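You operate a simulated robot arm through the tools that you are given. There is no shell and no other tool.

Carry out the task below with a simulated two-armed robot. There is one attempt and no reset: what you move stays moved.

JOB
Fill the glass to its blue line from the jug and stand it on the coaster.
Fine: put the jug back with its lid on. Set down upright: water jug, glass with the blue line.

It is judged by the outcome, as a careful person would: the job done as asked, and still so three seconds after it is handed in. It fails if anything else is knocked over, pushed out of place, dropped, spilled or broken. A push-on lid holds only when it is set on centred and level and pressed home; a screw cap is set on level and turned clockwise until tight.

ROBOT AND FRAMES
Two 7-joint arms with fingered hands on one trunk that stands fixed in place. Base frame: the origin is at the foot of the trunk, x ahead of it, y to its left, z up; the work surface is at about z = 62. Units: cm, degrees, N and s.
The left shoulder is at [7, 14.2, 96.4], the right one opposite. With the tool pointing down near the work surface each hand reaches from about 40 to 80 cm from the base axis, measured 20 degrees to its own side. Payload 3.6 kg a hand.
The TCP of each hand is the grasp point between the finger pads, 2.5 cm short of the fingertips. In the tool frame z runs along the fingers and y along their closing line. The gripper opens to 8.8 cm. The gripper's body begins 2.9 cm behind the TCP. The gripper is a hand of 5 fingers: y runs from the thumb to the fingers, the wrist lies at [-1.3, -9.7, -16.2] in the tool frame.
Orientation is that of the tool frame in the base frame, as [roll, pitch, yaw] about the fixed x, y, z axes, in that order (R = Rz(yaw) Ry(pitch) Rx(roll)). With the fingers straight down and the wrist toward the robot, the tool's x, y and z point along [0, 1, 0], [1, 0, 0] and [0, 0, -1] of the base frame.

CONTROLS
- The arms move only by the tool servo_tool. It takes "left_commands", "right_commands" or both (then of equal length, played together; a hand with none holds still); each is a list of rows, each a list of 2 entries, a list of its own where there are three numbers: the shift along the base's x, y, z in mm, then the turn, a rotation vector about the base's x, y, z in degrees. In form: [[[dx, dy, dz], [wx, wy, wz]], ...]. A call has 1 to 20 rows; each row is the pose to reach, as a shift and turn from the pose commanded when the call began. A row lasts 0.2 s, in which the tool goes at most 5 cm and 8.6 degrees; a call with a longer step from one row to the next is refused whole. Where a pose cannot be reached the arm comes as near as it can. A force on the tool above 40 N (or 10 N above the force at the start of the call, whichever is more), or a blocked arm, ends the call early, and 0.2 s more pass. In this call time passes only in rows, and 0.2 s behind the last. The reply holds the time, the measured pose of the TCP, the force on the tool along the base axes, the opening and the grip force, in the units named above and with some noise, with the torque about the TCP (base axes, N m) and any sound that the robot's microphone picked up.
- Cameras (640 x 400 px; columns grow to the right, rows downward): "scene" is now at [13.05, 4.24, 120.25]; the picture's right is [0.47, -0.88, 0.00], its down [-0.42, -0.23, -0.88] and it looks along [0.77, 0.41, -0.48] (base axes); focal length 214 px, centre (320, 200). "left" rides on the left gripper at [-5.9, -7.9, -10.5] in its tool frame; the picture's right is [-0.73, -0.32, 0.61], its down [0.62, -0.68, 0.38] and it looks along [0.29, 0.66, 0.70] (tool axes); focal length 234 px, centre (320, 200). "right" rides on the right gripper at [5.9, -7.9, -10.5] in its tool frame; the picture's right is [-0.73, 0.32, -0.61], its down [-0.62, -0.68, 0.38] and it looks along [-0.29, 0.66, 0.70] (tool axes); focal length 234 px, centre (320, 200). There is no depth. A picture from a camera that has moved, and an enlarged one, comes with that camera's place and axes in the base frame and with its lens.
- camera(camera): a new picture of that camera. It takes no simulated time.
- lift_body(by): slides the trunk up (or, below 0, down) by that many cm; the arms and the scene camera ride with it, the base frame stays. It gives what a move gives, with no picture.
- finger_targets(index, middle, ring, little, thumb_bend, thumb_turn, hand): sets how far each is bent, from 0 (flat) to 1 (curled in); at 0.3 the hand is open as for a grip, at 0.7 the pads meet at the TCP. One left out holds its place. A second passes; each finger stops where it meets its share of the squeeze, and holds until it gets a number again. It is the only way to open and close the hand. It gives what a move gives, with no picture; readings hold the bend of each and the force on index, middle, ring, little, thumb and palm. thumb_turn goes from beside the hand (0) to across from the fingers (1), as for a grip.
- head_to(pan, tilt): turns the head with the scene camera to pan (to the left, within 86 degrees either way) and tilt (down, from -29 to 69), counted from straight ahead of the robot. It gives what a move gives.
- zoom(camera, box): a new picture of the part [left, top, right, bottom] of that camera's present view, enlarged. It takes no simulated time.
- hand_in(): hands the job in; it is judged then, once.

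Nothing tells you positions but the pictures and the camera data. Unless the task says otherwise, let go and move clear before handing in.

The tools are called as a command line: name --argument value ..., lists and objects as JSON in quotes. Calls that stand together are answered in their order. servo_tool: Moves the arms, as the interface text tells. Its arguments: {"type":"object","properties":{"left_commands":{"type":"array","items":{"type":"array"}},"right_commands":{"type":"array","items":{"type":"array"}}},"required":[]} The other tools are called the same way: lift_body (by) slides the trunk up or down; finger_targets (index, middle, ring, little, thumb_bend, thumb_turn, hand) moves the fingers one by one; head_to (pan, tilt) turns the head that bears the scene camera; camera (camera) takes a picture; zoom (camera, box) takes an enlarged picture of a part of a camera's view; hand_in () hands the job in.

At the start:

```text
time_s: 0.0
left_tool_pos: [32.89, 42.02, 107.04]
left_orientation: [179.9, -0.1, 90.0]
left_wrist_force: [-1.2, 0.1, 1.1]
left_moment: [0.02, -0.01, -0.01]
left_finger_gap: 8.78
left_grip_force: 0.1
left_shape: jaw
left_bend: [0.3, 0.3, 0.3, 0.3, 0.3, 0.98]
left_finger forces: [0.1, 0.0, 0.1, 0.1, 0.0, 0.1]
right_tool_pos: [51.15, 8.99, 111.47]
right_orientation: [180.0, 0.0, 90.0]
right_wrist_force: [-0.2, 0.6, 0.5]
right_moment: [-0.02, -0.01, -0.02]
right_finger_gap: 8.77
right_grip_force: 0.0
right_shape: jaw
right_bend: [0.3, 0.3, 0.3, 0.3, 0.3, 0.98]
right_finger forces: [0.0, 0.1, 0.0, 0.0, 0.1, 0.0]
trunk travel left (down, up): [-50.0, 44.0]
head pan, tilt: [28.0, 28.8]
```

scene: 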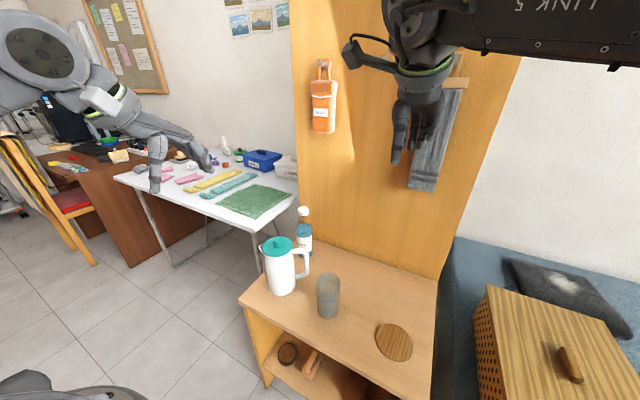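
right: 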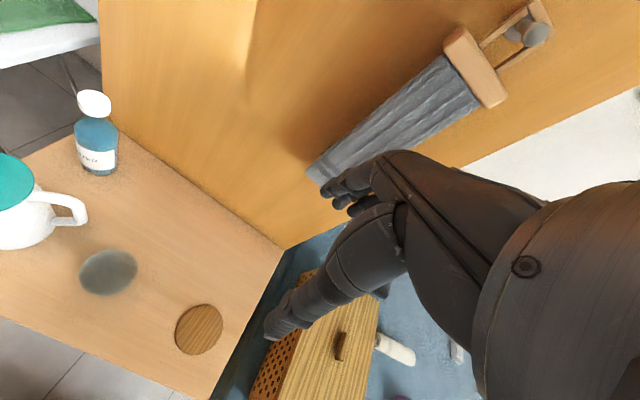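
left: 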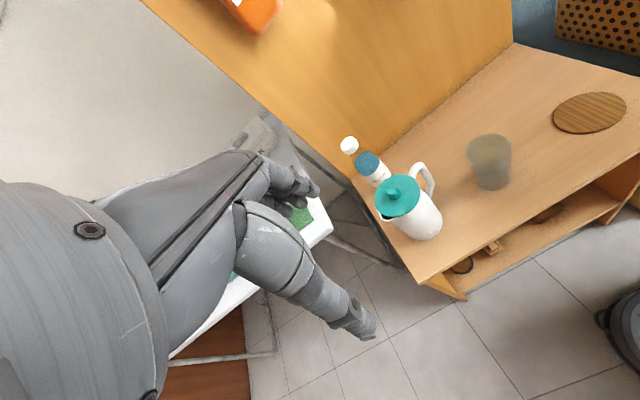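

The jug (teal lid, handle on the image's right) stands near (48, 36). The glass is near (48, 20), the coaster near (49, 2), and a bottle behind the jug near (67, 40). I'll look closer before planning.

zoom --camera "scene" --box '[230, 190, 450, 400]'

zoom --camera "left" --box '[320, 80, 640, 310]'

zoom --camera "right" --box '[0, 70, 300, 380]'

```text
1.90 times, centred on (340, 295) of scene
camera zoom: at [13.05, 4.24, 120.25], right [0.47, -0.88, 0.0], down [-0.42, -0.23, -0.88], along [0.77, 0.41, -0.48], focal length 408 px, centre (282, 19)
```

zoom: 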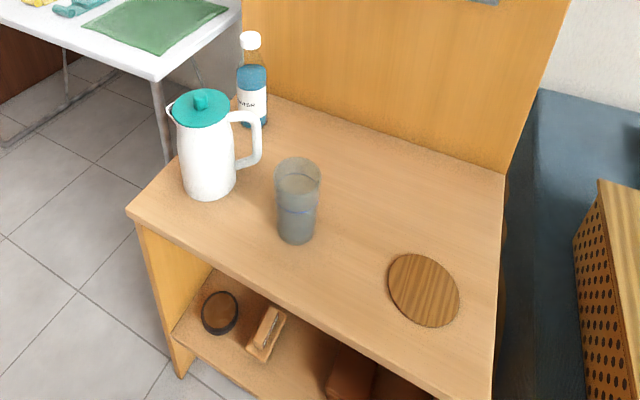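

```text
1.74 times, centred on (480, 195) of left
camera zoom: at [24.82, 36.06, 117.49], right [-0.32, -0.73, -0.61], down [-0.68, 0.62, -0.38], along [0.66, 0.29, -0.7], focal length 407 px, centre (42, 209)
```

zoom: 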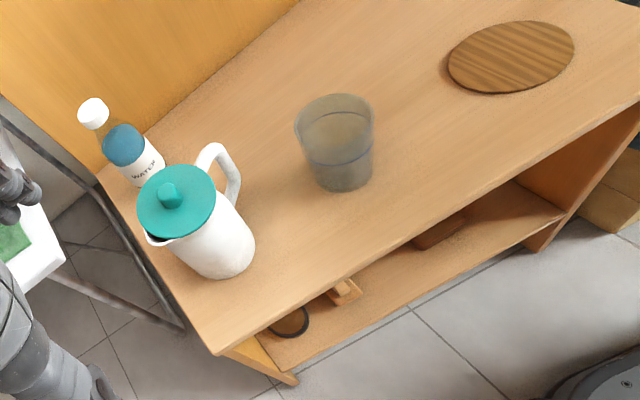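

```text
1.29 times, centred on (150, 225) of right
camera zoom: at [43.4, 14.91, 121.91], right [0.32, -0.73, 0.61], down [-0.68, -0.62, -0.38], along [0.66, -0.29, -0.7], focal length 302 px, centre (539, 168)
```

zoom: 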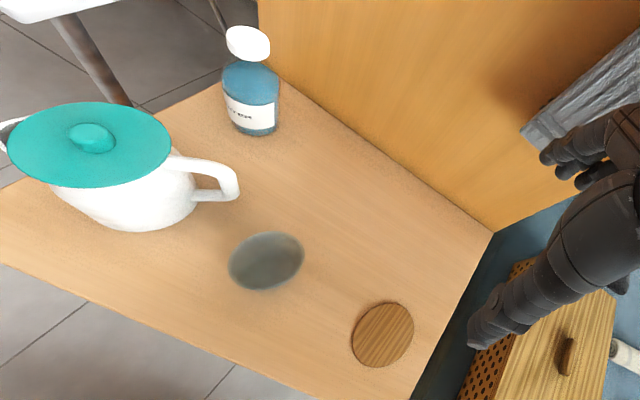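

The jug has a spout opposite its handle and a push-on lid with a knob. I'll zoom in more on the jug and glass to measure them.

zoom --camera "scene" --box '[250, 200, 350, 325]'

zoom --camera "left" --box '[360, 130, 460, 250]'

zoom --camera "left" --box '[450, 120, 530, 200]'

```text
3.20 times, centred on (300, 262) of scene
camera zoom: at [13.05, 4.24, 120.25], right [0.47, -0.88, 0.0], down [-0.42, -0.23, -0.88], along [0.77, 0.41, -0.48], focal length 686 px, centre (384, 0)
```

zoom: 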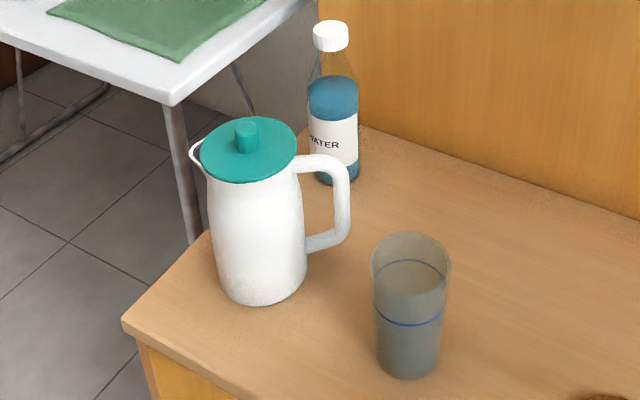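

```text
3.33 times, centred on (410, 190) of left
camera zoom: at [24.82, 36.06, 117.49], right [-0.32, -0.73, -0.61], down [-0.68, 0.62, -0.38], along [0.66, 0.29, -0.7], focal length 781 px, centre (20, 233)
```

zoom: 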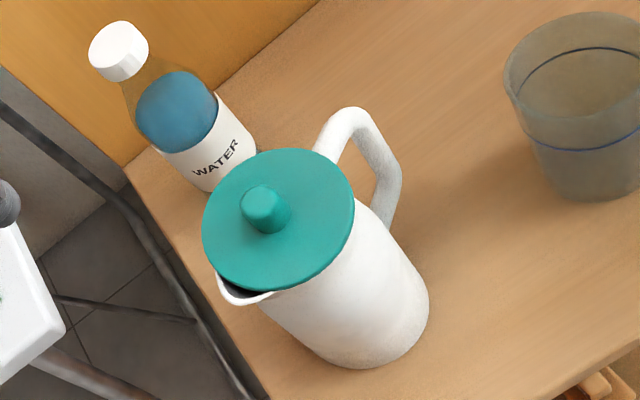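

```text
5.00 times, centred on (490, 160) of left
camera zoom: at [24.82, 36.06, 117.49], right [-0.32, -0.73, -0.61], down [-0.68, 0.62, -0.38], along [0.66, 0.29, -0.7], focal length 1171 px, centre (-530, 400)
```

zoom: 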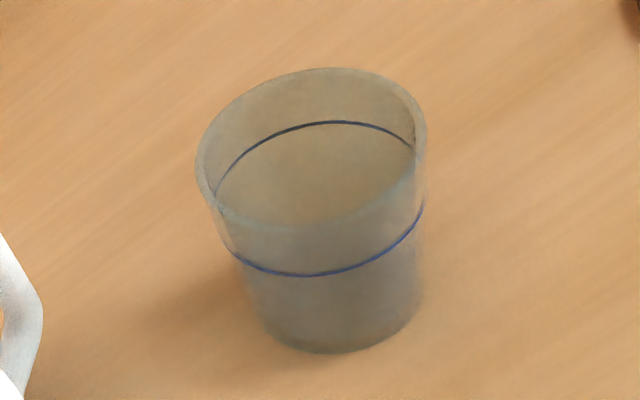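

The glass is empty, and its blue line is about 60% of the way up. Before planning a handle grip I need to see the hand's shape, so I'll zoom on both hands.

zoom --camera "scene" --box '[330, 20, 490, 190]'

zoom --camera "left" --box '[80, 100, 400, 380]'

zoom --camera "scene" --box '[60, 60, 240, 210]'

```text
2.35 times, centred on (410, 105) of scene
camera zoom: at [13.05, 4.24, 120.25], right [0.47, -0.88, 0.0], down [-0.42, -0.23, -0.88], along [0.77, 0.41, -0.48], focal length 505 px, centre (108, 424)
```

zoom: 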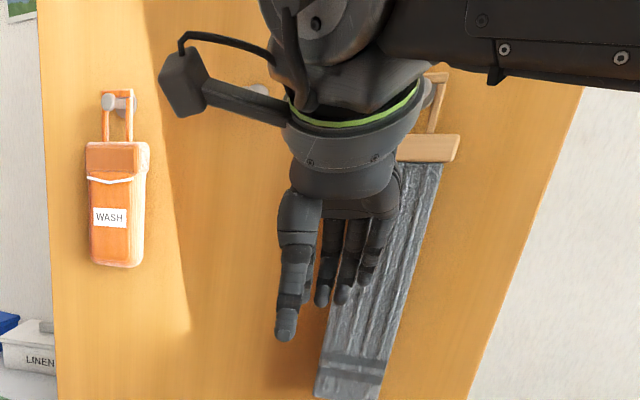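

```text
1.43 times, centred on (240, 240) of left
camera zoom: at [24.82, 36.06, 117.49], right [-0.32, -0.73, -0.61], down [-0.68, 0.62, -0.38], along [0.66, 0.29, -0.7], focal length 334 px, centre (434, 143)
```

zoom: 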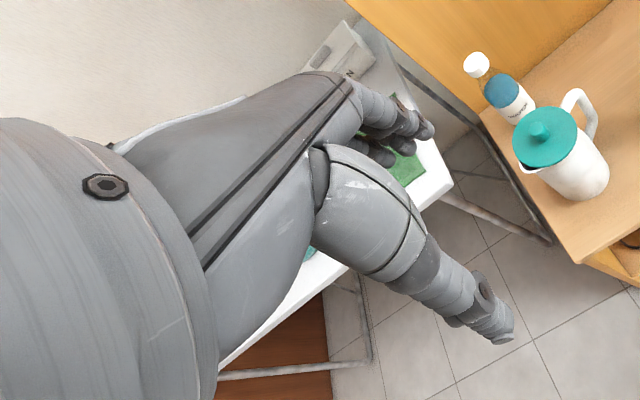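

```text
2.67 times, centred on (150, 135) of scene
camera zoom: at [13.05, 4.24, 120.25], right [0.47, -0.88, 0.0], down [-0.42, -0.23, -0.88], along [0.77, 0.41, -0.48], focal length 572 px, centre (773, 373)
```

zoom: 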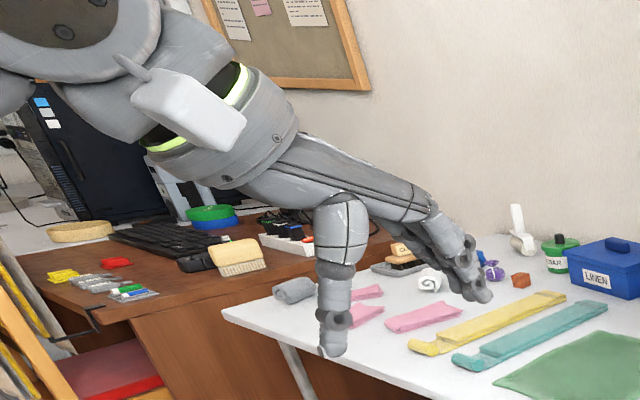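

The glass is about 6.3 cm across and 12.8 cm tall, near (48, 21), and it sits in the way of the jug handle. I'll first move it, empty, to the coaster with the right hand, starting by moving above it and looking.

servo_tool --right_commands '[[[-5, 20, -36], [0, 0, 0]], [[-10, 40, -72], [0, 0, 0]], [[-15, 60, -108], [0, 0, 0]], [[-20, 80, -144], [0, 0, 0]], [[-25, 100, -180], [0, 0, 0]], [[-30, 120, -215], [0, 0, 0]]]'

camera --camera "right"

camera --camera "scene"

camera --camera "left"

```text
time_s: 1.4
left_tool_pos: [32.79, 42.14, 106.84]
left_orientation: [179.9, 0.0, 90.0]
left_wrist_force: [-0.6, -0.3, 0.2]
left_moment: [-0.02, 0.0, 0.0]
left_finger_gap: 8.79
left_grip_force: 0.1
left_shape: jaw
left_bend: [0.3, 0.3, 0.3, 0.3, 0.3, 0.98]
left_finger forces: [0.0, 0.0, 0.0, 0.0, 0.0, 0.1]
right_tool_pos: [48.05, 20.9, 90.06]
right_orientation: [179.9, 0.0, 90.0]
right_wrist_force: [0.5, 0.6, -0.8]
right_moment: [-0.02, -0.01, -0.01]
right_finger_gap: 8.78
right_grip_force: 0.1
right_shape: jaw
right_bend: [0.3, 0.3, 0.3, 0.3, 0.3, 0.98]
right_finger forces: [0.0, 0.0, 0.0, 0.0, 0.0, 0.1]
trunk travel left (down, up): [-50.0, 44.0]
head pan, tilt: [28.0, 28.8]
```

```text
taken
camera right: at [40.34, 26.85, 100.42], right [0.32, -0.73, 0.61], down [-0.68, -0.62, -0.38], along [0.66, -0.29, -0.7], focal length 234 px, centre (320, 200)
```

right: 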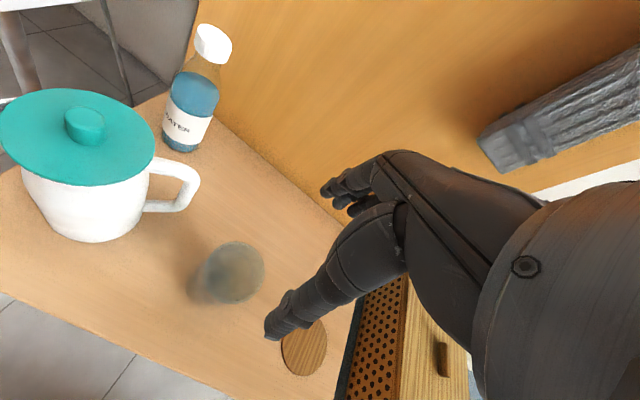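

```text
taken
camera scene: at [13.08, 4.32, 120.24], right [0.47, -0.88, 0.0], down [-0.42, -0.23, -0.88], along [0.77, 0.41, -0.48], focal length 214 px, centre (320, 200)
```

scene: 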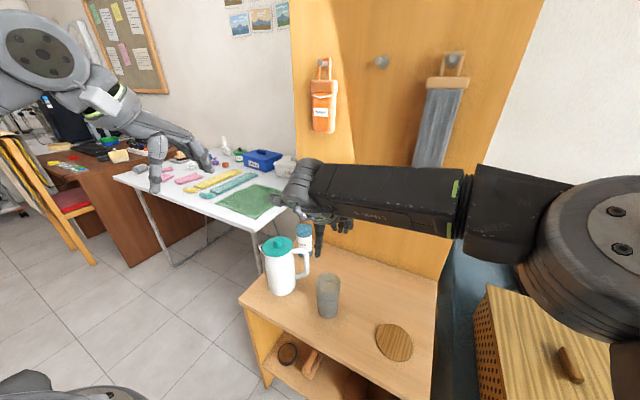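

```text
taken
camera left: at [24.85, 36.14, 117.45], right [-0.32, -0.73, -0.61], down [-0.68, 0.62, -0.38], along [0.66, 0.29, -0.7], focal length 234 px, centre (320, 200)
```

left: 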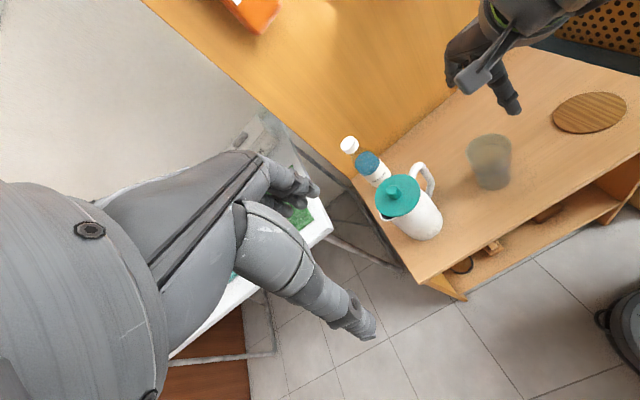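

The glass is at about (48.4, 21.2) under the right hand. I'll descend part way and check its alignment with the rim.

servo_tool --right_commands '[[[3, 3, -40], [0, 0, 0]], [[3, 3, -80], [0, 0, 0]], [[3, 3, -120], [0, 0, 0]]]'

camera --camera "right"

zoom --camera "scene" --box '[250, 180, 410, 330]'

zoom --camera "left" --box '[360, 60, 600, 260]'

```text
time_s: 2.2
left_tool_pos: [32.88, 42.18, 106.79]
left_orientation: [-180.0, 0.0, 90.0]
left_wrist_force: [0.3, 1.0, 0.7]
left_moment: [-0.02, 0.0, 0.02]
left_finger_gap: 8.8
left_grip_force: 0.1
left_shape: jaw
left_bend: [0.3, 0.3, 0.3, 0.3, 0.3, 0.98]
left_finger forces: [0.0, 0.0, 0.1, 0.0, 0.1, 0.1]
right_tool_pos: [48.46, 21.41, 77.89]
right_orientation: [-179.9, 0.0, 90.0]
right_wrist_force: [0.5, -0.8, 0.6]
right_moment: [-0.03, -0.03, 0.04]
right_finger_gap: 8.78
right_grip_force: 0.1
right_shape: jaw
right_bend: [0.3, 0.3, 0.3, 0.3, 0.3, 0.98]
right_finger forces: [0.0, 0.1, 0.0, 0.0, 0.0, 0.1]
trunk travel left (down, up): [-50.0, 44.0]
head pan, tilt: [28.0, 28.8]
```

```text
taken
camera right: at [40.67, 27.3, 88.34], right [0.32, -0.73, 0.61], down [-0.68, -0.62, -0.38], along [0.66, -0.29, -0.7], focal length 234 px, centre (320, 200)
```

right: 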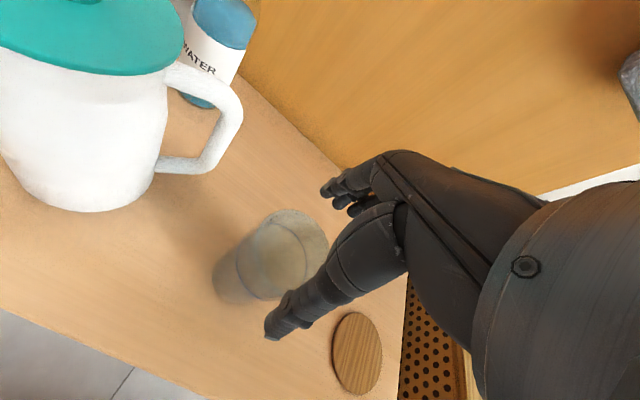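

```text
2.67 times, centred on (330, 255) of scene
camera zoom: at [13.11, 4.28, 120.24], right [0.47, -0.88, 0.0], down [-0.43, -0.23, -0.88], along [0.77, 0.41, -0.48], focal length 572 px, centre (293, 53)
```

zoom: 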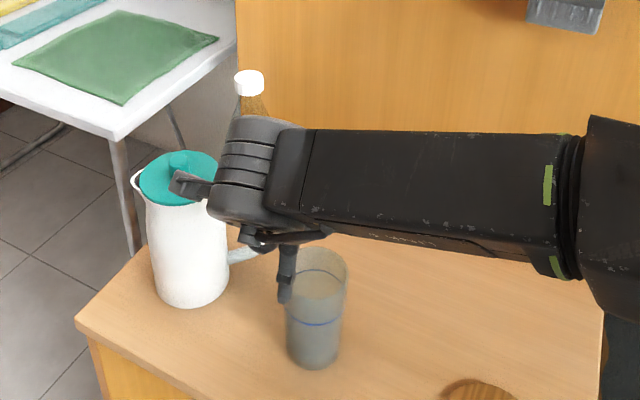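

```text
2.00 times, centred on (480, 160) of left
camera zoom: at [24.87, 36.1, 117.46], right [-0.32, -0.73, -0.61], down [-0.68, 0.62, -0.38], along [0.66, 0.29, -0.7], focal length 468 px, centre (0, 280)
```

zoom: 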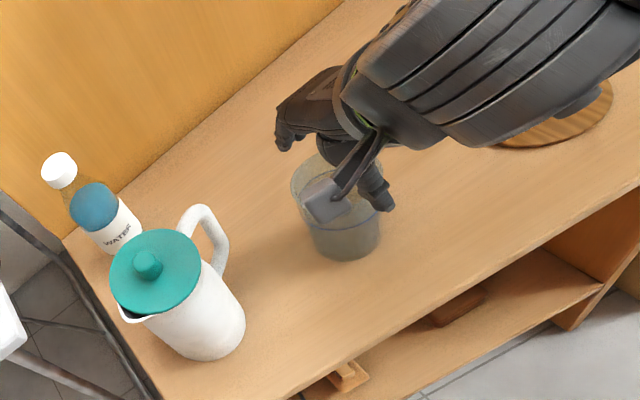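

zoom --camera "right" --box '[190, 140, 430, 350]'

zoom --camera "scene" --box '[300, 235, 360, 330]'

```text
1.90 times, centred on (310, 245) of right
camera zoom: at [40.67, 27.3, 88.34], right [0.32, -0.73, 0.61], down [-0.68, -0.62, -0.38], along [0.66, -0.29, -0.7], focal length 446 px, centre (339, 114)
```

zoom: 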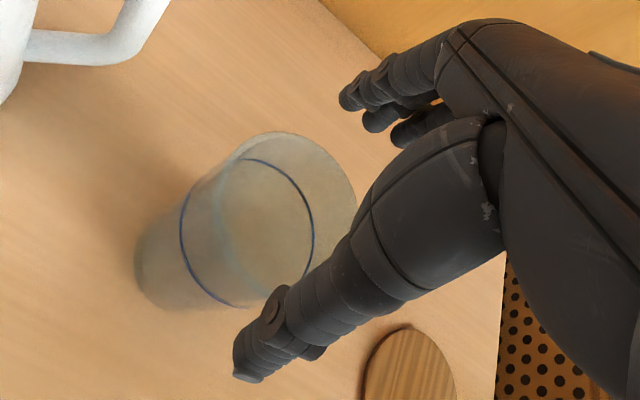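

```text
4.21 times, centred on (330, 282) of scene
camera zoom: at [13.11, 4.28, 120.24], right [0.47, -0.88, 0.0], down [-0.43, -0.23, -0.88], along [0.77, 0.41, -0.48], focal length 903 px, centre (278, -147)
```

zoom: 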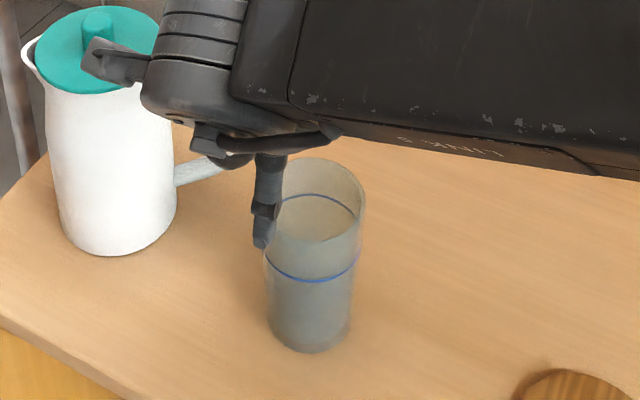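

The hand is centred on the glass within about 0.7 cm. I'll descend around the rim to z ≈ 72.8 and close gently.

servo_tool --right_commands '[[[-2, -4, -25], [0, 0, 0]], [[-2, -4, -50], [0, 0, 0]]]'

zoom --camera "right" --box '[190, 140, 430, 350]'

zoom --camera "scene" --box '[300, 235, 360, 330]'

```text
time_s: 2.8
left_tool_pos: [32.81, 41.99, 106.87]
left_orientation: [-180.0, 0.0, 90.0]
left_wrist_force: [-0.4, 0.4, -0.8]
left_moment: [-0.01, 0.01, 0.03]
left_finger_gap: 8.76
left_grip_force: 0.2
left_shape: jaw
left_bend: [0.3, 0.3, 0.3, 0.3, 0.3, 0.98]
left_finger forces: [0.0, 0.0, 0.0, 0.0, 0.0, 0.0]
right_tool_pos: [48.28, 20.98, 73.02]
right_orientation: [180.0, 0.0, 90.0]
right_wrist_force: [1.3, 1.0, 1.4]
right_moment: [0.0, -0.08, 0.01]
right_finger_gap: 8.78
right_grip_force: 0.0
right_shape: jaw
right_bend: [0.29, 0.3, 0.3, 0.3, 0.3, 0.98]
right_finger forces: [1.5, 0.0, 0.0, 0.0, 0.0, 0.0]
trunk travel left (down, up): [-50.0, 44.0]
head pan, tilt: [28.0, 28.8]
```

```text
1.90 times, centred on (310, 245) of right
camera zoom: at [40.57, 26.87, 83.4], right [0.32, -0.73, 0.61], down [-0.68, -0.62, -0.38], along [0.66, -0.29, -0.7], focal length 446 px, centre (339, 114)
```

zoom: 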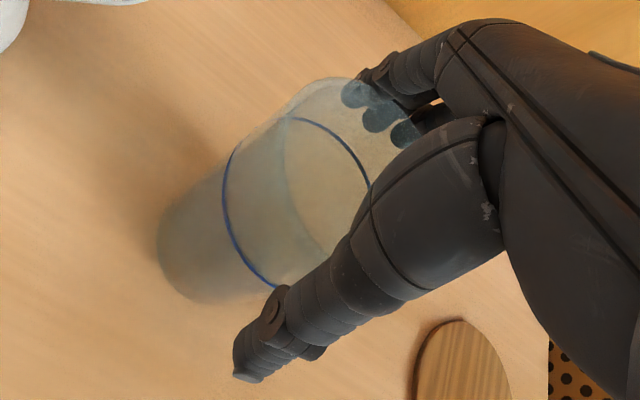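

```text
4.21 times, centred on (330, 282) of scene
camera zoom: at [13.05, 4.25, 120.25], right [0.47, -0.88, 0.0], down [-0.42, -0.23, -0.88], along [0.77, 0.41, -0.48], focal length 903 px, centre (278, -147)
```

zoom: 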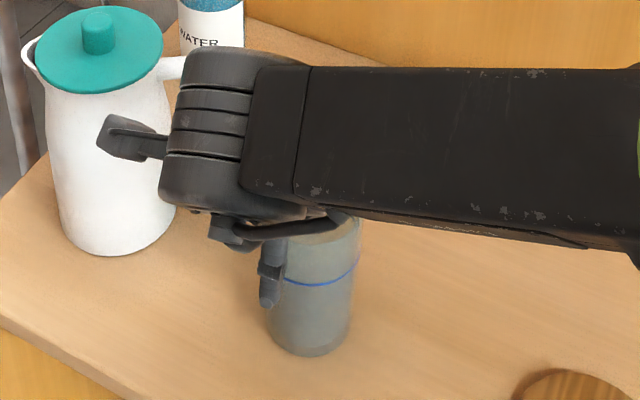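

The index finger lightly touches the glass, so the glass is nearer the fingers than the thumb. I'll shift the hand 6 mm forward, then close in small steps.

servo_tool --right_commands '[[[6, 0, -1], [0, 0, 0]]]'

finger_targets --hand "right" --index 0.35 --middle 0.35 --ring 0.35 --little 0.35 --thumb_bend 0.38

zoom --camera "right" --box '[190, 140, 430, 350]'

zoom --camera "scene" --box '[300, 235, 360, 330]'

```text
time_s: 3.2
left_tool_pos: [32.8, 42.07, 106.83]
left_orientation: [180.0, -0.1, 90.1]
left_wrist_force: [-0.3, -0.5, 0.2]
left_moment: [-0.02, 0.04, -0.03]
left_finger_gap: 8.79
left_grip_force: 0.1
left_shape: jaw
left_bend: [0.3, 0.3, 0.3, 0.3, 0.3, 0.98]
left_finger forces: [0.1, 0.0, 0.0, 0.1, 0.0, 0.0]
right_tool_pos: [48.89, 20.83, 72.91]
right_orientation: [-180.0, 0.0, 90.0]
right_wrist_force: [-0.3, 0.4, -0.4]
right_moment: [0.01, 0.0, 0.0]
right_finger_gap: 8.8
right_grip_force: 0.0
right_shape: jaw
right_bend: [0.3, 0.3, 0.3, 0.3, 0.3, 0.98]
right_finger forces: [0.1, 0.1, 0.0, 0.0, 0.4, 0.1]
trunk travel left (down, up): [-50.0, 44.0]
head pan, tilt: [28.0, 28.8]
```

```text
time_s: 4.2
left_tool_pos: [32.84, 41.84, 106.96]
left_orientation: [-179.9, 0.0, 90.0]
left_wrist_force: [-0.3, 0.3, -0.4]
left_moment: [0.0, -0.01, 0.03]
left_finger_gap: 8.77
left_grip_force: 0.0
left_shape: jaw
left_bend: [0.3, 0.3, 0.3, 0.3, 0.3, 0.98]
left_finger forces: [0.0, 0.0, 0.0, 0.0, 0.1, 0.0]
right_tool_pos: [48.81, 20.96, 73.0]
right_orientation: [180.0, 0.0, 90.0]
right_wrist_force: [-1.1, -0.1, 1.2]
right_moment: [-0.02, 0.1, 0.02]
right_finger_gap: 7.56
right_grip_force: 1.7
right_shape: fingers
right_bend: [0.34, 0.35, 0.35, 0.35, 0.36, 0.98]
right_finger forces: [1.6, 0.0, 0.0, 0.0, 2.4, 0.0]
trunk travel left (down, up): [-50.0, 44.0]
head pan, tilt: [28.0, 28.8]
```

```text
1.90 times, centred on (310, 245) of right
camera zoom: at [41.12, 26.88, 83.35], right [0.32, -0.73, 0.61], down [-0.68, -0.62, -0.38], along [0.66, -0.29, -0.7], focal length 446 px, centre (339, 114)
```

zoom: 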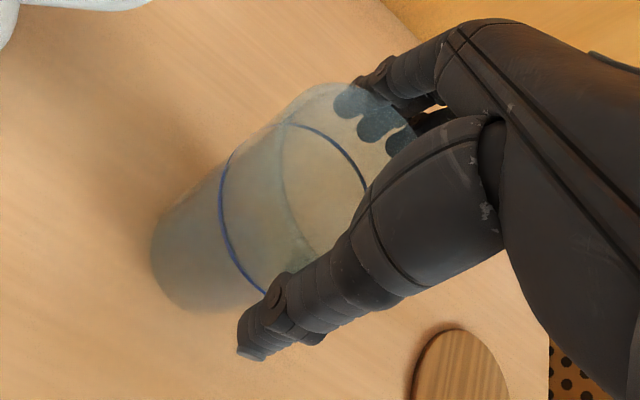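

```text
4.21 times, centred on (330, 282) of scene
camera zoom: at [13.02, 4.24, 120.25], right [0.47, -0.88, 0.0], down [-0.42, -0.23, -0.88], along [0.77, 0.41, -0.48], focal length 903 px, centre (278, -147)
```

zoom: 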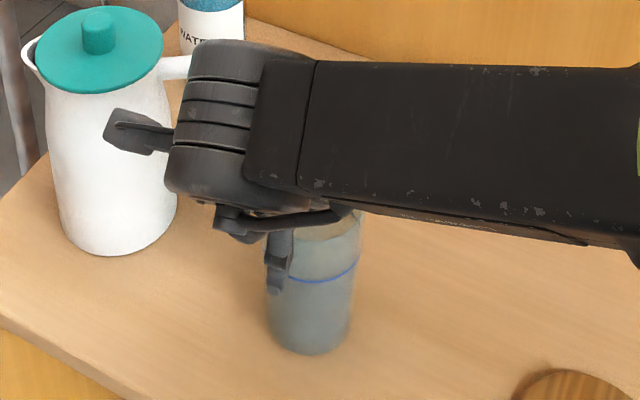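

Only the index finger and thumb touch, so the glass sits more to the +y side. I'll open slightly, shift 8 mm in +y, and close again.

finger_targets --hand "right" --index 0.3 --middle 0.3 --ring 0.3 --little 0.3 --thumb_bend 0.32

servo_tool --right_commands '[[[0, 4, 0], [0, 0, 0]], [[0, 8, 0], [0, 0, 0]]]'

finger_targets --hand "right" --index 0.36 --middle 0.36 --ring 0.36 --little 0.36 --thumb_bend 0.38

zoom --camera "right" --box '[190, 140, 430, 350]'

```text
time_s: 5.2
left_tool_pos: [32.77, 41.98, 106.9]
left_orientation: [179.9, 0.0, 90.0]
left_wrist_force: [-0.9, -0.5, -0.5]
left_moment: [0.0, -0.01, -0.02]
left_finger_gap: 8.78
left_grip_force: 0.0
left_shape: jaw
left_bend: [0.3, 0.3, 0.3, 0.3, 0.3, 0.98]
left_finger forces: [0.0, 0.0, 0.0, 0.1, 0.0, 0.0]
right_tool_pos: [48.82, 20.92, 72.88]
right_orientation: [-179.9, 0.1, 90.0]
right_wrist_force: [-1.5, 0.8, 0.5]
right_moment: [0.01, -0.01, 0.0]
right_finger_gap: 8.27
right_grip_force: 0.1
right_shape: fingers
right_bend: [0.3, 0.3, 0.3, 0.3, 0.32, 0.98]
right_finger forces: [0.0, 0.1, 0.1, 0.1, 0.5, 0.0]
trunk travel left (down, up): [-50.0, 44.0]
head pan, tilt: [28.0, 28.8]
```

```text
time_s: 5.8
left_tool_pos: [32.79, 41.94, 106.8]
left_orientation: [-180.0, 0.0, 90.0]
left_wrist_force: [-0.3, -0.1, 0.4]
left_moment: [0.0, -0.04, 0.0]
left_finger_gap: 8.79
left_grip_force: 0.2
left_shape: jaw
left_bend: [0.3, 0.3, 0.3, 0.3, 0.3, 0.98]
left_finger forces: [0.0, 0.0, 0.0, 0.0, 0.0, 0.1]
right_tool_pos: [48.85, 21.78, 72.92]
right_orientation: [180.0, 0.0, 90.1]
right_wrist_force: [0.5, -0.3, 0.2]
right_moment: [-0.03, -0.03, -0.01]
right_finger_gap: 8.26
right_grip_force: 0.0
right_shape: fingers
right_bend: [0.3, 0.3, 0.3, 0.3, 0.32, 0.98]
right_finger forces: [0.0, 0.0, 0.0, 0.0, 0.0, 0.0]
trunk travel left (down, up): [-50.0, 44.0]
head pan, tilt: [28.0, 28.8]
```

```text
time_s: 6.8
left_tool_pos: [32.79, 41.94, 106.93]
left_orientation: [180.0, 0.0, 90.0]
left_wrist_force: [-1.0, -0.6, 0.0]
left_moment: [-0.02, 0.04, 0.0]
left_finger_gap: 8.78
left_grip_force: 0.0
left_shape: jaw
left_bend: [0.3, 0.3, 0.3, 0.3, 0.3, 0.98]
left_finger forces: [0.0, 0.1, 0.1, 0.0, 0.0, 0.0]
right_tool_pos: [48.81, 21.69, 73.08]
right_orientation: [180.0, 0.0, 90.0]
right_wrist_force: [0.3, -0.4, 1.0]
right_moment: [0.02, -0.01, 0.0]
right_finger_gap: 7.14
right_grip_force: 0.9
right_shape: fingers
right_bend: [0.36, 0.36, 0.36, 0.36, 0.37, 0.98]
right_finger forces: [0.1, 0.0, 0.0, 0.1, 0.9, 0.0]
trunk travel left (down, up): [-50.0, 44.0]
head pan, tilt: [28.0, 28.8]
```

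```text
1.90 times, centred on (310, 245) of right
camera zoom: at [41.08, 27.64, 83.35], right [0.32, -0.73, 0.61], down [-0.68, -0.62, -0.38], along [0.66, -0.29, -0.7], focal length 446 px, centre (339, 114)
```

zoom: 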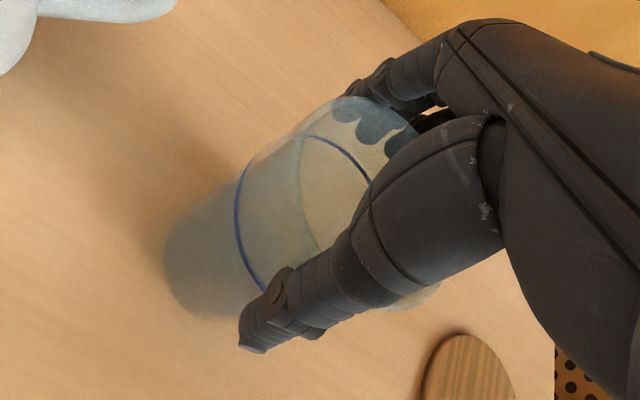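

Contact is now balanced. I'll close the fingers onto the glass.

finger_targets --hand "right" --index 0.4 --middle 0.4 --ring 0.4 --little 0.4 --thumb_bend 0.4

finger_targets --hand "right" --index 0.5 --middle 0.5 --ring 0.5 --little 0.5 --thumb_bend 0.5

zoom --camera "right" --box '[190, 140, 430, 350]'

zoom --camera "scene" --box '[300, 235, 360, 330]'

```text
time_s: 7.8
left_tool_pos: [32.8, 41.94, 106.92]
left_orientation: [-180.0, 0.1, 90.1]
left_wrist_force: [-0.4, 0.0, 0.8]
left_moment: [0.03, -0.03, -0.02]
left_finger_gap: 8.78
left_grip_force: 0.0
left_shape: jaw
left_bend: [0.3, 0.3, 0.3, 0.3, 0.3, 0.98]
left_finger forces: [0.0, 0.0, 0.1, 0.0, 0.1, 0.0]
right_tool_pos: [48.75, 21.86, 73.03]
right_orientation: [-180.0, 0.0, 90.1]
right_wrist_force: [-1.0, 1.6, 1.4]
right_moment: [-0.02, -0.01, -0.01]
right_finger_gap: 6.75
right_grip_force: 1.8
right_shape: fingers
right_bend: [0.39, 0.4, 0.4, 0.4, 0.38, 0.97]
right_finger forces: [1.5, 0.1, 0.1, 0.1, 2.1, 0.1]
trunk travel left (down, up): [-50.0, 44.0]
head pan, tilt: [28.0, 28.8]
```

```text
time_s: 8.8
left_tool_pos: [32.9, 41.96, 106.78]
left_orientation: [-180.0, 0.0, 90.0]
left_wrist_force: [1.0, 0.2, 0.1]
left_moment: [0.02, -0.02, 0.0]
left_finger_gap: 8.8
left_grip_force: 0.2
left_shape: jaw
left_bend: [0.3, 0.3, 0.3, 0.3, 0.3, 0.98]
left_finger forces: [0.0, 0.0, 0.1, 0.0, 0.1, 0.0]
right_tool_pos: [48.91, 21.81, 72.88]
right_orientation: [-180.0, 0.0, 90.0]
right_wrist_force: [1.7, 0.3, 1.1]
right_moment: [-0.02, -0.19, 0.01]
right_finger_gap: 6.08
right_grip_force: 11.8
right_shape: fingers
right_bend: [0.42, 0.44, 0.47, 0.5, 0.42, 0.97]
right_finger forces: [7.2, 4.2, 1.5, 0.1, 11.4, 0.1]
trunk travel left (down, up): [-50.0, 44.0]
head pan, tilt: [28.0, 28.8]
```

```text
1.90 times, centred on (310, 245) of right
camera zoom: at [41.1, 27.64, 83.35], right [0.32, -0.73, 0.61], down [-0.68, -0.62, -0.38], along [0.66, -0.29, -0.7], focal length 446 px, centre (339, 114)
```

zoom: 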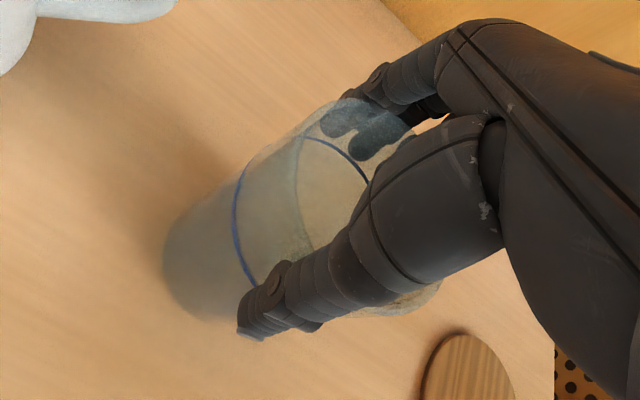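

```text
4.21 times, centred on (330, 282) of scene
camera zoom: at [13.04, 4.23, 120.25], right [0.47, -0.88, 0.0], down [-0.42, -0.23, -0.88], along [0.77, 0.41, -0.48], focal length 903 px, centre (278, -147)
```

zoom: 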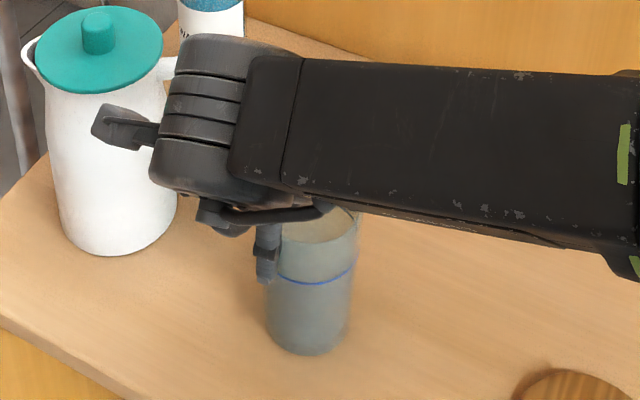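

The grip is secure at about 12 N. I'll lift a few centimetres and check that the glass hangs upright.

servo_tool --right_commands '[[[0, 0, 10], [0, 0, 0]], [[0, 0, 30], [0, 0, 0]], [[0, 0, 50], [0, 0, 0]]]'

zoom --camera "right" --box '[190, 140, 430, 350]'

zoom --camera "scene" --box '[270, 200, 420, 360]'

zoom --camera "left" --box '[420, 60, 620, 230]'

```text
time_s: 9.6
left_tool_pos: [32.78, 41.97, 106.85]
left_orientation: [180.0, 0.0, 90.0]
left_wrist_force: [0.0, -0.1, -0.7]
left_moment: [0.03, -0.02, 0.0]
left_finger_gap: 8.79
left_grip_force: 0.0
left_shape: jaw
left_bend: [0.3, 0.3, 0.3, 0.3, 0.3, 0.98]
left_finger forces: [0.0, 0.0, 0.0, 0.0, 0.1, 0.1]
right_tool_pos: [48.72, 21.62, 77.9]
right_orientation: [180.0, 0.0, 90.0]
right_wrist_force: [0.1, 0.0, -2.3]
right_moment: [-0.01, 0.0, -0.04]
right_finger_gap: 6.05
right_grip_force: 11.3
right_shape: fingers
right_bend: [0.43, 0.45, 0.48, 0.5, 0.42, 0.96]
right_finger forces: [6.6, 3.6, 1.1, 0.1, 11.6, 0.0]
trunk travel left (down, up): [-50.0, 44.0]
head pan, tilt: [28.0, 28.8]
```

```text
1.90 times, centred on (310, 245) of right
camera zoom: at [41.04, 27.59, 88.29], right [0.32, -0.73, 0.61], down [-0.68, -0.62, -0.38], along [0.66, -0.29, -0.7], focal length 446 px, centre (339, 114)
```

zoom: 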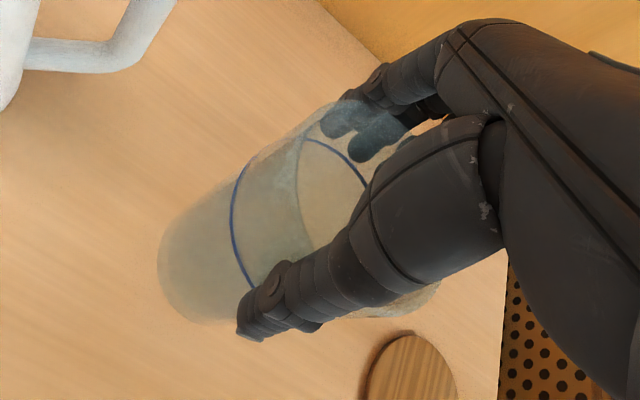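

```text
2.50 times, centred on (345, 280) of scene
camera zoom: at [13.05, 4.24, 120.24], right [0.47, -0.88, 0.0], down [-0.42, -0.23, -0.88], along [0.77, 0.41, -0.48], focal length 536 px, centre (258, 0)
```

zoom: 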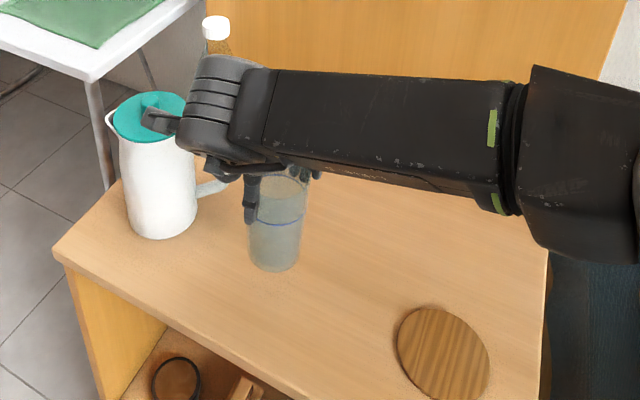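

```text
2.35 times, centred on (520, 145) of left
camera zoom: at [24.82, 36.06, 117.48], right [-0.32, -0.73, -0.61], down [-0.68, 0.62, -0.38], along [0.66, 0.29, -0.7], focal length 551 px, centre (-151, 329)
```

zoom: 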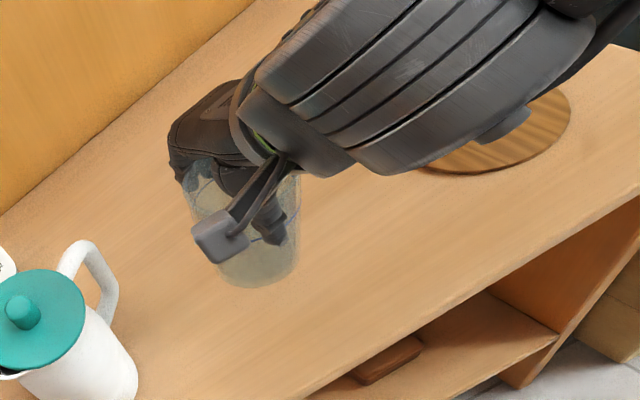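

The glass hangs upright. Both cameras give a shift of about (+0.9, −19) cm to the coaster, so I'll carry it there and check before lowering.

servo_tool --right_commands '[[[1, -20, 0], [0, 0, 0]], [[3, -50, 0], [0, 0, 0]], [[4, -80, 0], [0, 0, 0]], [[5, -110, 0], [0, 0, 0]], [[7, -140, 0], [0, 0, 0]], [[8, -170, 0], [0, 0, 0]], [[9, -190, 0], [0, 0, 0]]]'

zoom --camera "scene" --box '[320, 230, 460, 380]'

zoom --camera "right" --box '[190, 140, 430, 350]'

zoom --camera "left" --box '[460, 20, 640, 180]'

```text
time_s: 11.2
left_tool_pos: [32.81, 41.98, 107.01]
left_orientation: [179.9, 0.1, 90.0]
left_wrist_force: [-0.3, 0.2, -0.4]
left_moment: [0.01, 0.0, 0.01]
left_finger_gap: 8.77
left_grip_force: 0.0
left_shape: jaw
left_bend: [0.3, 0.3, 0.3, 0.3, 0.3, 0.98]
left_finger forces: [0.0, 0.0, 0.0, 0.0, 0.1, 0.0]
right_tool_pos: [49.71, 2.66, 77.73]
right_orientation: [-180.0, 0.0, 90.0]
right_wrist_force: [0.0, -0.3, -2.3]
right_moment: [0.04, 0.0, -0.02]
right_finger_gap: 6.04
right_grip_force: 10.8
right_shape: fingers
right_bend: [0.43, 0.45, 0.48, 0.5, 0.42, 0.96]
right_finger forces: [6.6, 3.6, 1.3, 0.0, 11.3, 0.0]
trunk travel left (down, up): [-50.0, 44.0]
head pan, tilt: [28.0, 28.8]
```

```text
2.67 times, centred on (390, 305) of scene
camera zoom: at [13.07, 4.19, 120.24], right [0.47, -0.88, 0.0], down [-0.42, -0.23, -0.88], along [0.77, 0.41, -0.48], focal length 572 px, centre (133, -80)
```

zoom: 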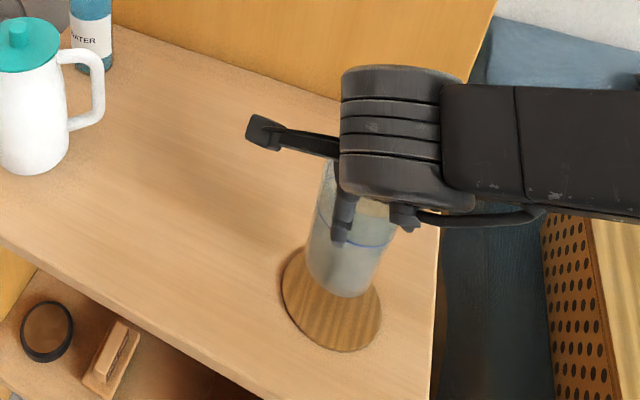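

```text
1.90 times, centred on (310, 245) of right
camera zoom: at [41.89, 8.54, 88.25], right [0.32, -0.73, 0.61], down [-0.68, -0.62, -0.38], along [0.66, -0.29, -0.7], focal length 446 px, centre (339, 114)
```

zoom: 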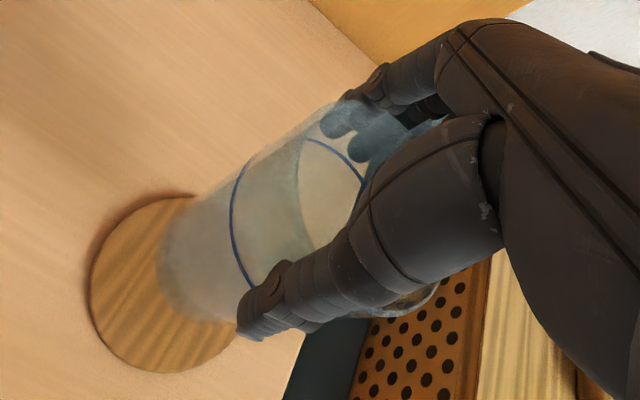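

```text
2.50 times, centred on (550, 100) of left
camera zoom: at [24.84, 36.02, 117.5], right [-0.32, -0.73, -0.61], down [-0.68, 0.62, -0.38], along [0.66, 0.29, -0.7], focal length 585 px, centre (-255, 450)
```

zoom: 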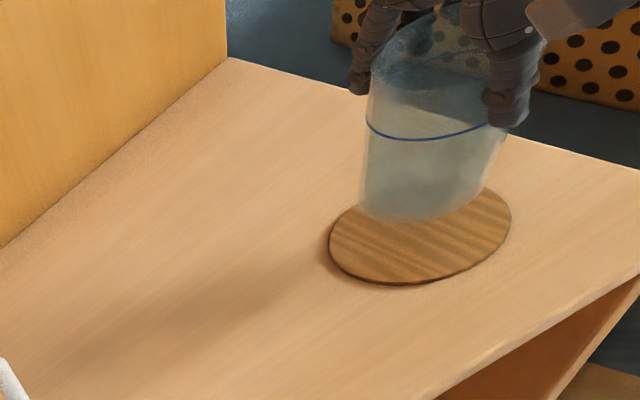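

The glass is within 3 mm of the coaster's centre in both cameras. I'll lower it slowly until it touches.

servo_tool --right_commands '[[[0, 2, -15], [0, 0, 0]], [[0, 2, -30], [0, 0, 0]], [[0, 2, -38], [0, 0, 0]], [[0, 2, -41], [0, 0, 0]], [[0, 2, -43], [0, 0, 0]]]'

zoom --camera "scene" --box '[320, 230, 460, 380]'

zoom --camera "left" --box '[460, 20, 640, 180]'

```text
time_s: 12.4
left_tool_pos: [32.85, 42.09, 106.87]
left_orientation: [180.0, 0.0, 90.0]
left_wrist_force: [1.0, -0.7, -0.3]
left_moment: [-0.03, 0.06, 0.02]
left_finger_gap: 8.77
left_grip_force: 0.0
left_shape: jaw
left_bend: [0.3, 0.3, 0.3, 0.3, 0.3, 0.98]
left_finger forces: [0.1, 0.0, 0.0, 0.0, 0.0, 0.1]
right_tool_pos: [49.67, 2.91, 73.64]
right_orientation: [-180.0, 0.1, 90.1]
right_wrist_force: [-0.4, 0.6, -0.7]
right_moment: [0.0, 0.02, -0.01]
right_finger_gap: 6.05
right_grip_force: 11.3
right_shape: fingers
right_bend: [0.43, 0.45, 0.48, 0.5, 0.42, 0.96]
right_finger forces: [6.5, 3.7, 1.3, 0.1, 11.1, 0.0]
trunk travel left (down, up): [-50.0, 44.0]
head pan, tilt: [28.0, 28.8]
```

```text
2.67 times, centred on (390, 305) of scene
camera zoom: at [13.08, 4.24, 120.24], right [0.47, -0.88, 0.0], down [-0.42, -0.23, -0.88], along [0.77, 0.41, -0.48], focal length 572 px, centre (133, -80)
```

zoom: 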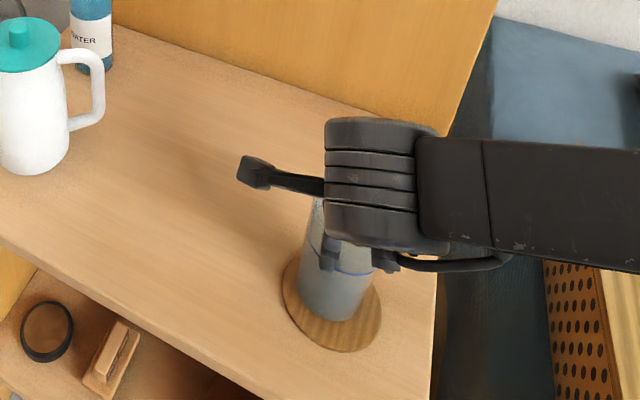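

```text
2.50 times, centred on (550, 100) of left
camera zoom: at [24.85, 36.06, 117.48], right [-0.32, -0.73, -0.61], down [-0.68, 0.62, -0.38], along [0.66, 0.29, -0.7], focal length 585 px, centre (-255, 450)
```

zoom: 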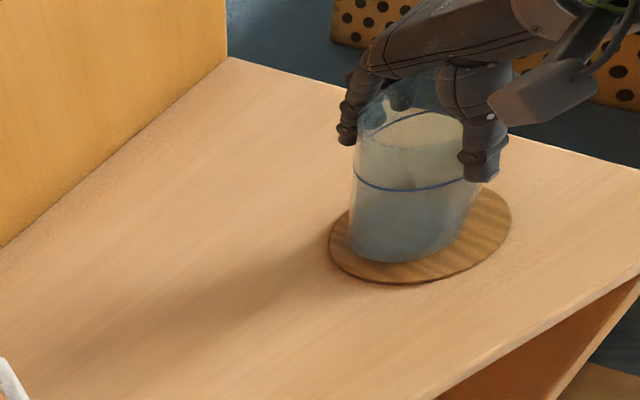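

Contact has started. I'll lower 2 mm more, then open the hand gently.

servo_tool --right_commands '[[[0, 0, -2], [0, 0, 0]]]'

finger_targets --hand "right" --index 0.38 --middle 0.4 --ring 0.42 --little 0.4 --thumb_bend 0.37

finger_targets --hand "right" --index 0.29 --middle 0.29 --ring 0.29 --little 0.29 --thumb_bend 0.3

zoom --camera "scene" --box '[320, 230, 460, 380]'

zoom --camera "left" --box '[460, 20, 640, 180]'

```text
time_s: 12.8
left_tool_pos: [32.72, 42.03, 106.93]
left_orientation: [179.9, -0.1, 90.1]
left_wrist_force: [0.9, -0.1, 0.1]
left_moment: [-0.03, 0.0, -0.01]
left_finger_gap: 8.77
left_grip_force: 0.1
left_shape: jaw
left_bend: [0.3, 0.3, 0.3, 0.3, 0.3, 0.98]
left_finger forces: [0.0, 0.1, 0.1, 0.1, 0.1, 0.0]
right_tool_pos: [49.74, 2.96, 73.49]
right_orientation: [180.0, 0.0, 89.9]
right_wrist_force: [-0.1, 1.4, 3.4]
right_moment: [0.0, -0.05, 0.01]
right_finger_gap: 6.05
right_grip_force: 11.6
right_shape: fingers
right_bend: [0.43, 0.45, 0.48, 0.5, 0.42, 0.96]
right_finger forces: [6.8, 3.5, 1.3, 0.0, 12.0, 0.0]
trunk travel left (down, up): [-50.0, 44.0]
head pan, tilt: [28.0, 28.8]
```

```text
time_s: 13.8
left_tool_pos: [32.87, 41.98, 106.88]
left_orientation: [-180.0, 0.1, 90.0]
left_wrist_force: [-0.1, 0.3, 0.0]
left_moment: [-0.01, 0.02, 0.01]
left_finger_gap: 8.78
left_grip_force: 0.0
left_shape: jaw
left_bend: [0.3, 0.3, 0.3, 0.3, 0.3, 0.98]
left_finger forces: [0.0, 0.0, 0.0, 0.1, 0.1, 0.0]
right_tool_pos: [49.62, 2.91, 73.36]
right_orientation: [180.0, 0.0, 90.0]
right_wrist_force: [-1.6, 0.6, 1.5]
right_moment: [0.0, 0.03, -0.01]
right_finger_gap: 6.99
right_grip_force: 0.6
right_shape: fingers
right_bend: [0.38, 0.4, 0.42, 0.4, 0.36, 0.97]
right_finger forces: [0.1, 0.1, 0.0, 0.0, 1.5, 0.0]
trunk travel left (down, up): [-50.0, 44.0]
head pan, tilt: [28.0, 28.8]
```

```text
time_s: 14.8
left_tool_pos: [32.87, 41.91, 106.93]
left_orientation: [180.0, 0.0, 90.0]
left_wrist_force: [1.6, 0.6, 0.7]
left_moment: [-0.08, 0.0, -0.01]
left_finger_gap: 8.77
left_grip_force: 0.0
left_shape: jaw
left_bend: [0.3, 0.3, 0.3, 0.3, 0.3, 0.98]
left_finger forces: [0.0, 0.0, 0.0, 0.0, 0.0, 0.1]
right_tool_pos: [49.76, 2.8, 73.34]
right_orientation: [180.0, -0.1, 89.9]
right_wrist_force: [0.6, 0.3, -1.4]
right_moment: [0.0, 0.03, 0.02]
right_finger_gap: 8.75
right_grip_force: 0.3
right_shape: fingers
right_bend: [0.28, 0.28, 0.28, 0.28, 0.3, 0.97]
right_finger forces: [0.0, 0.0, 0.1, 0.0, 0.2, 0.1]
trunk travel left (down, up): [-50.0, 44.0]
head pan, tilt: [28.0, 28.8]
```

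```text
2.67 times, centred on (390, 305) of scene
camera zoom: at [13.04, 4.24, 120.25], right [0.47, -0.88, 0.0], down [-0.42, -0.23, -0.88], along [0.77, 0.41, -0.48], focal length 572 px, centre (133, -80)
```

zoom: 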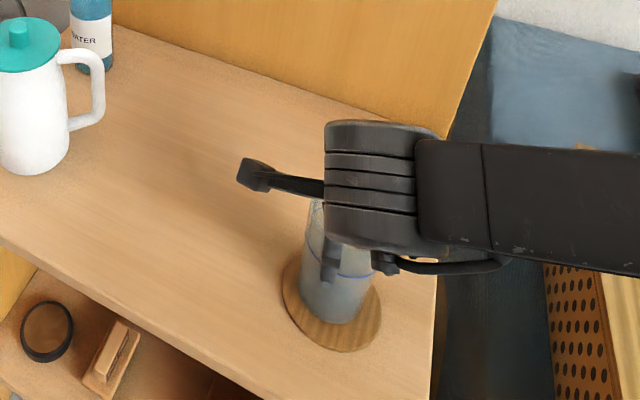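

```text
2.50 times, centred on (550, 100) of left
camera zoom: at [24.81, 36.06, 117.49], right [-0.32, -0.73, -0.61], down [-0.68, 0.62, -0.38], along [0.66, 0.29, -0.7], focal length 585 px, centre (-255, 450)
```

zoom: 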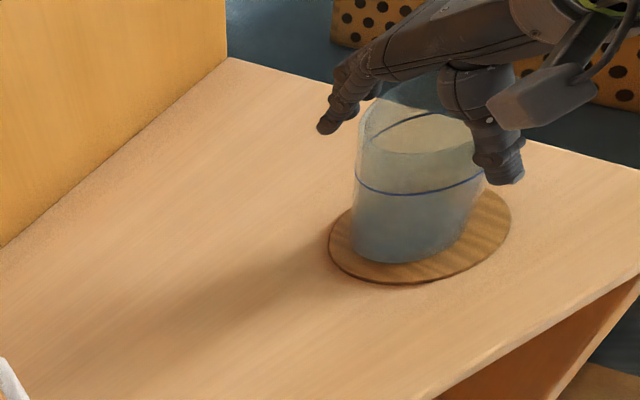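

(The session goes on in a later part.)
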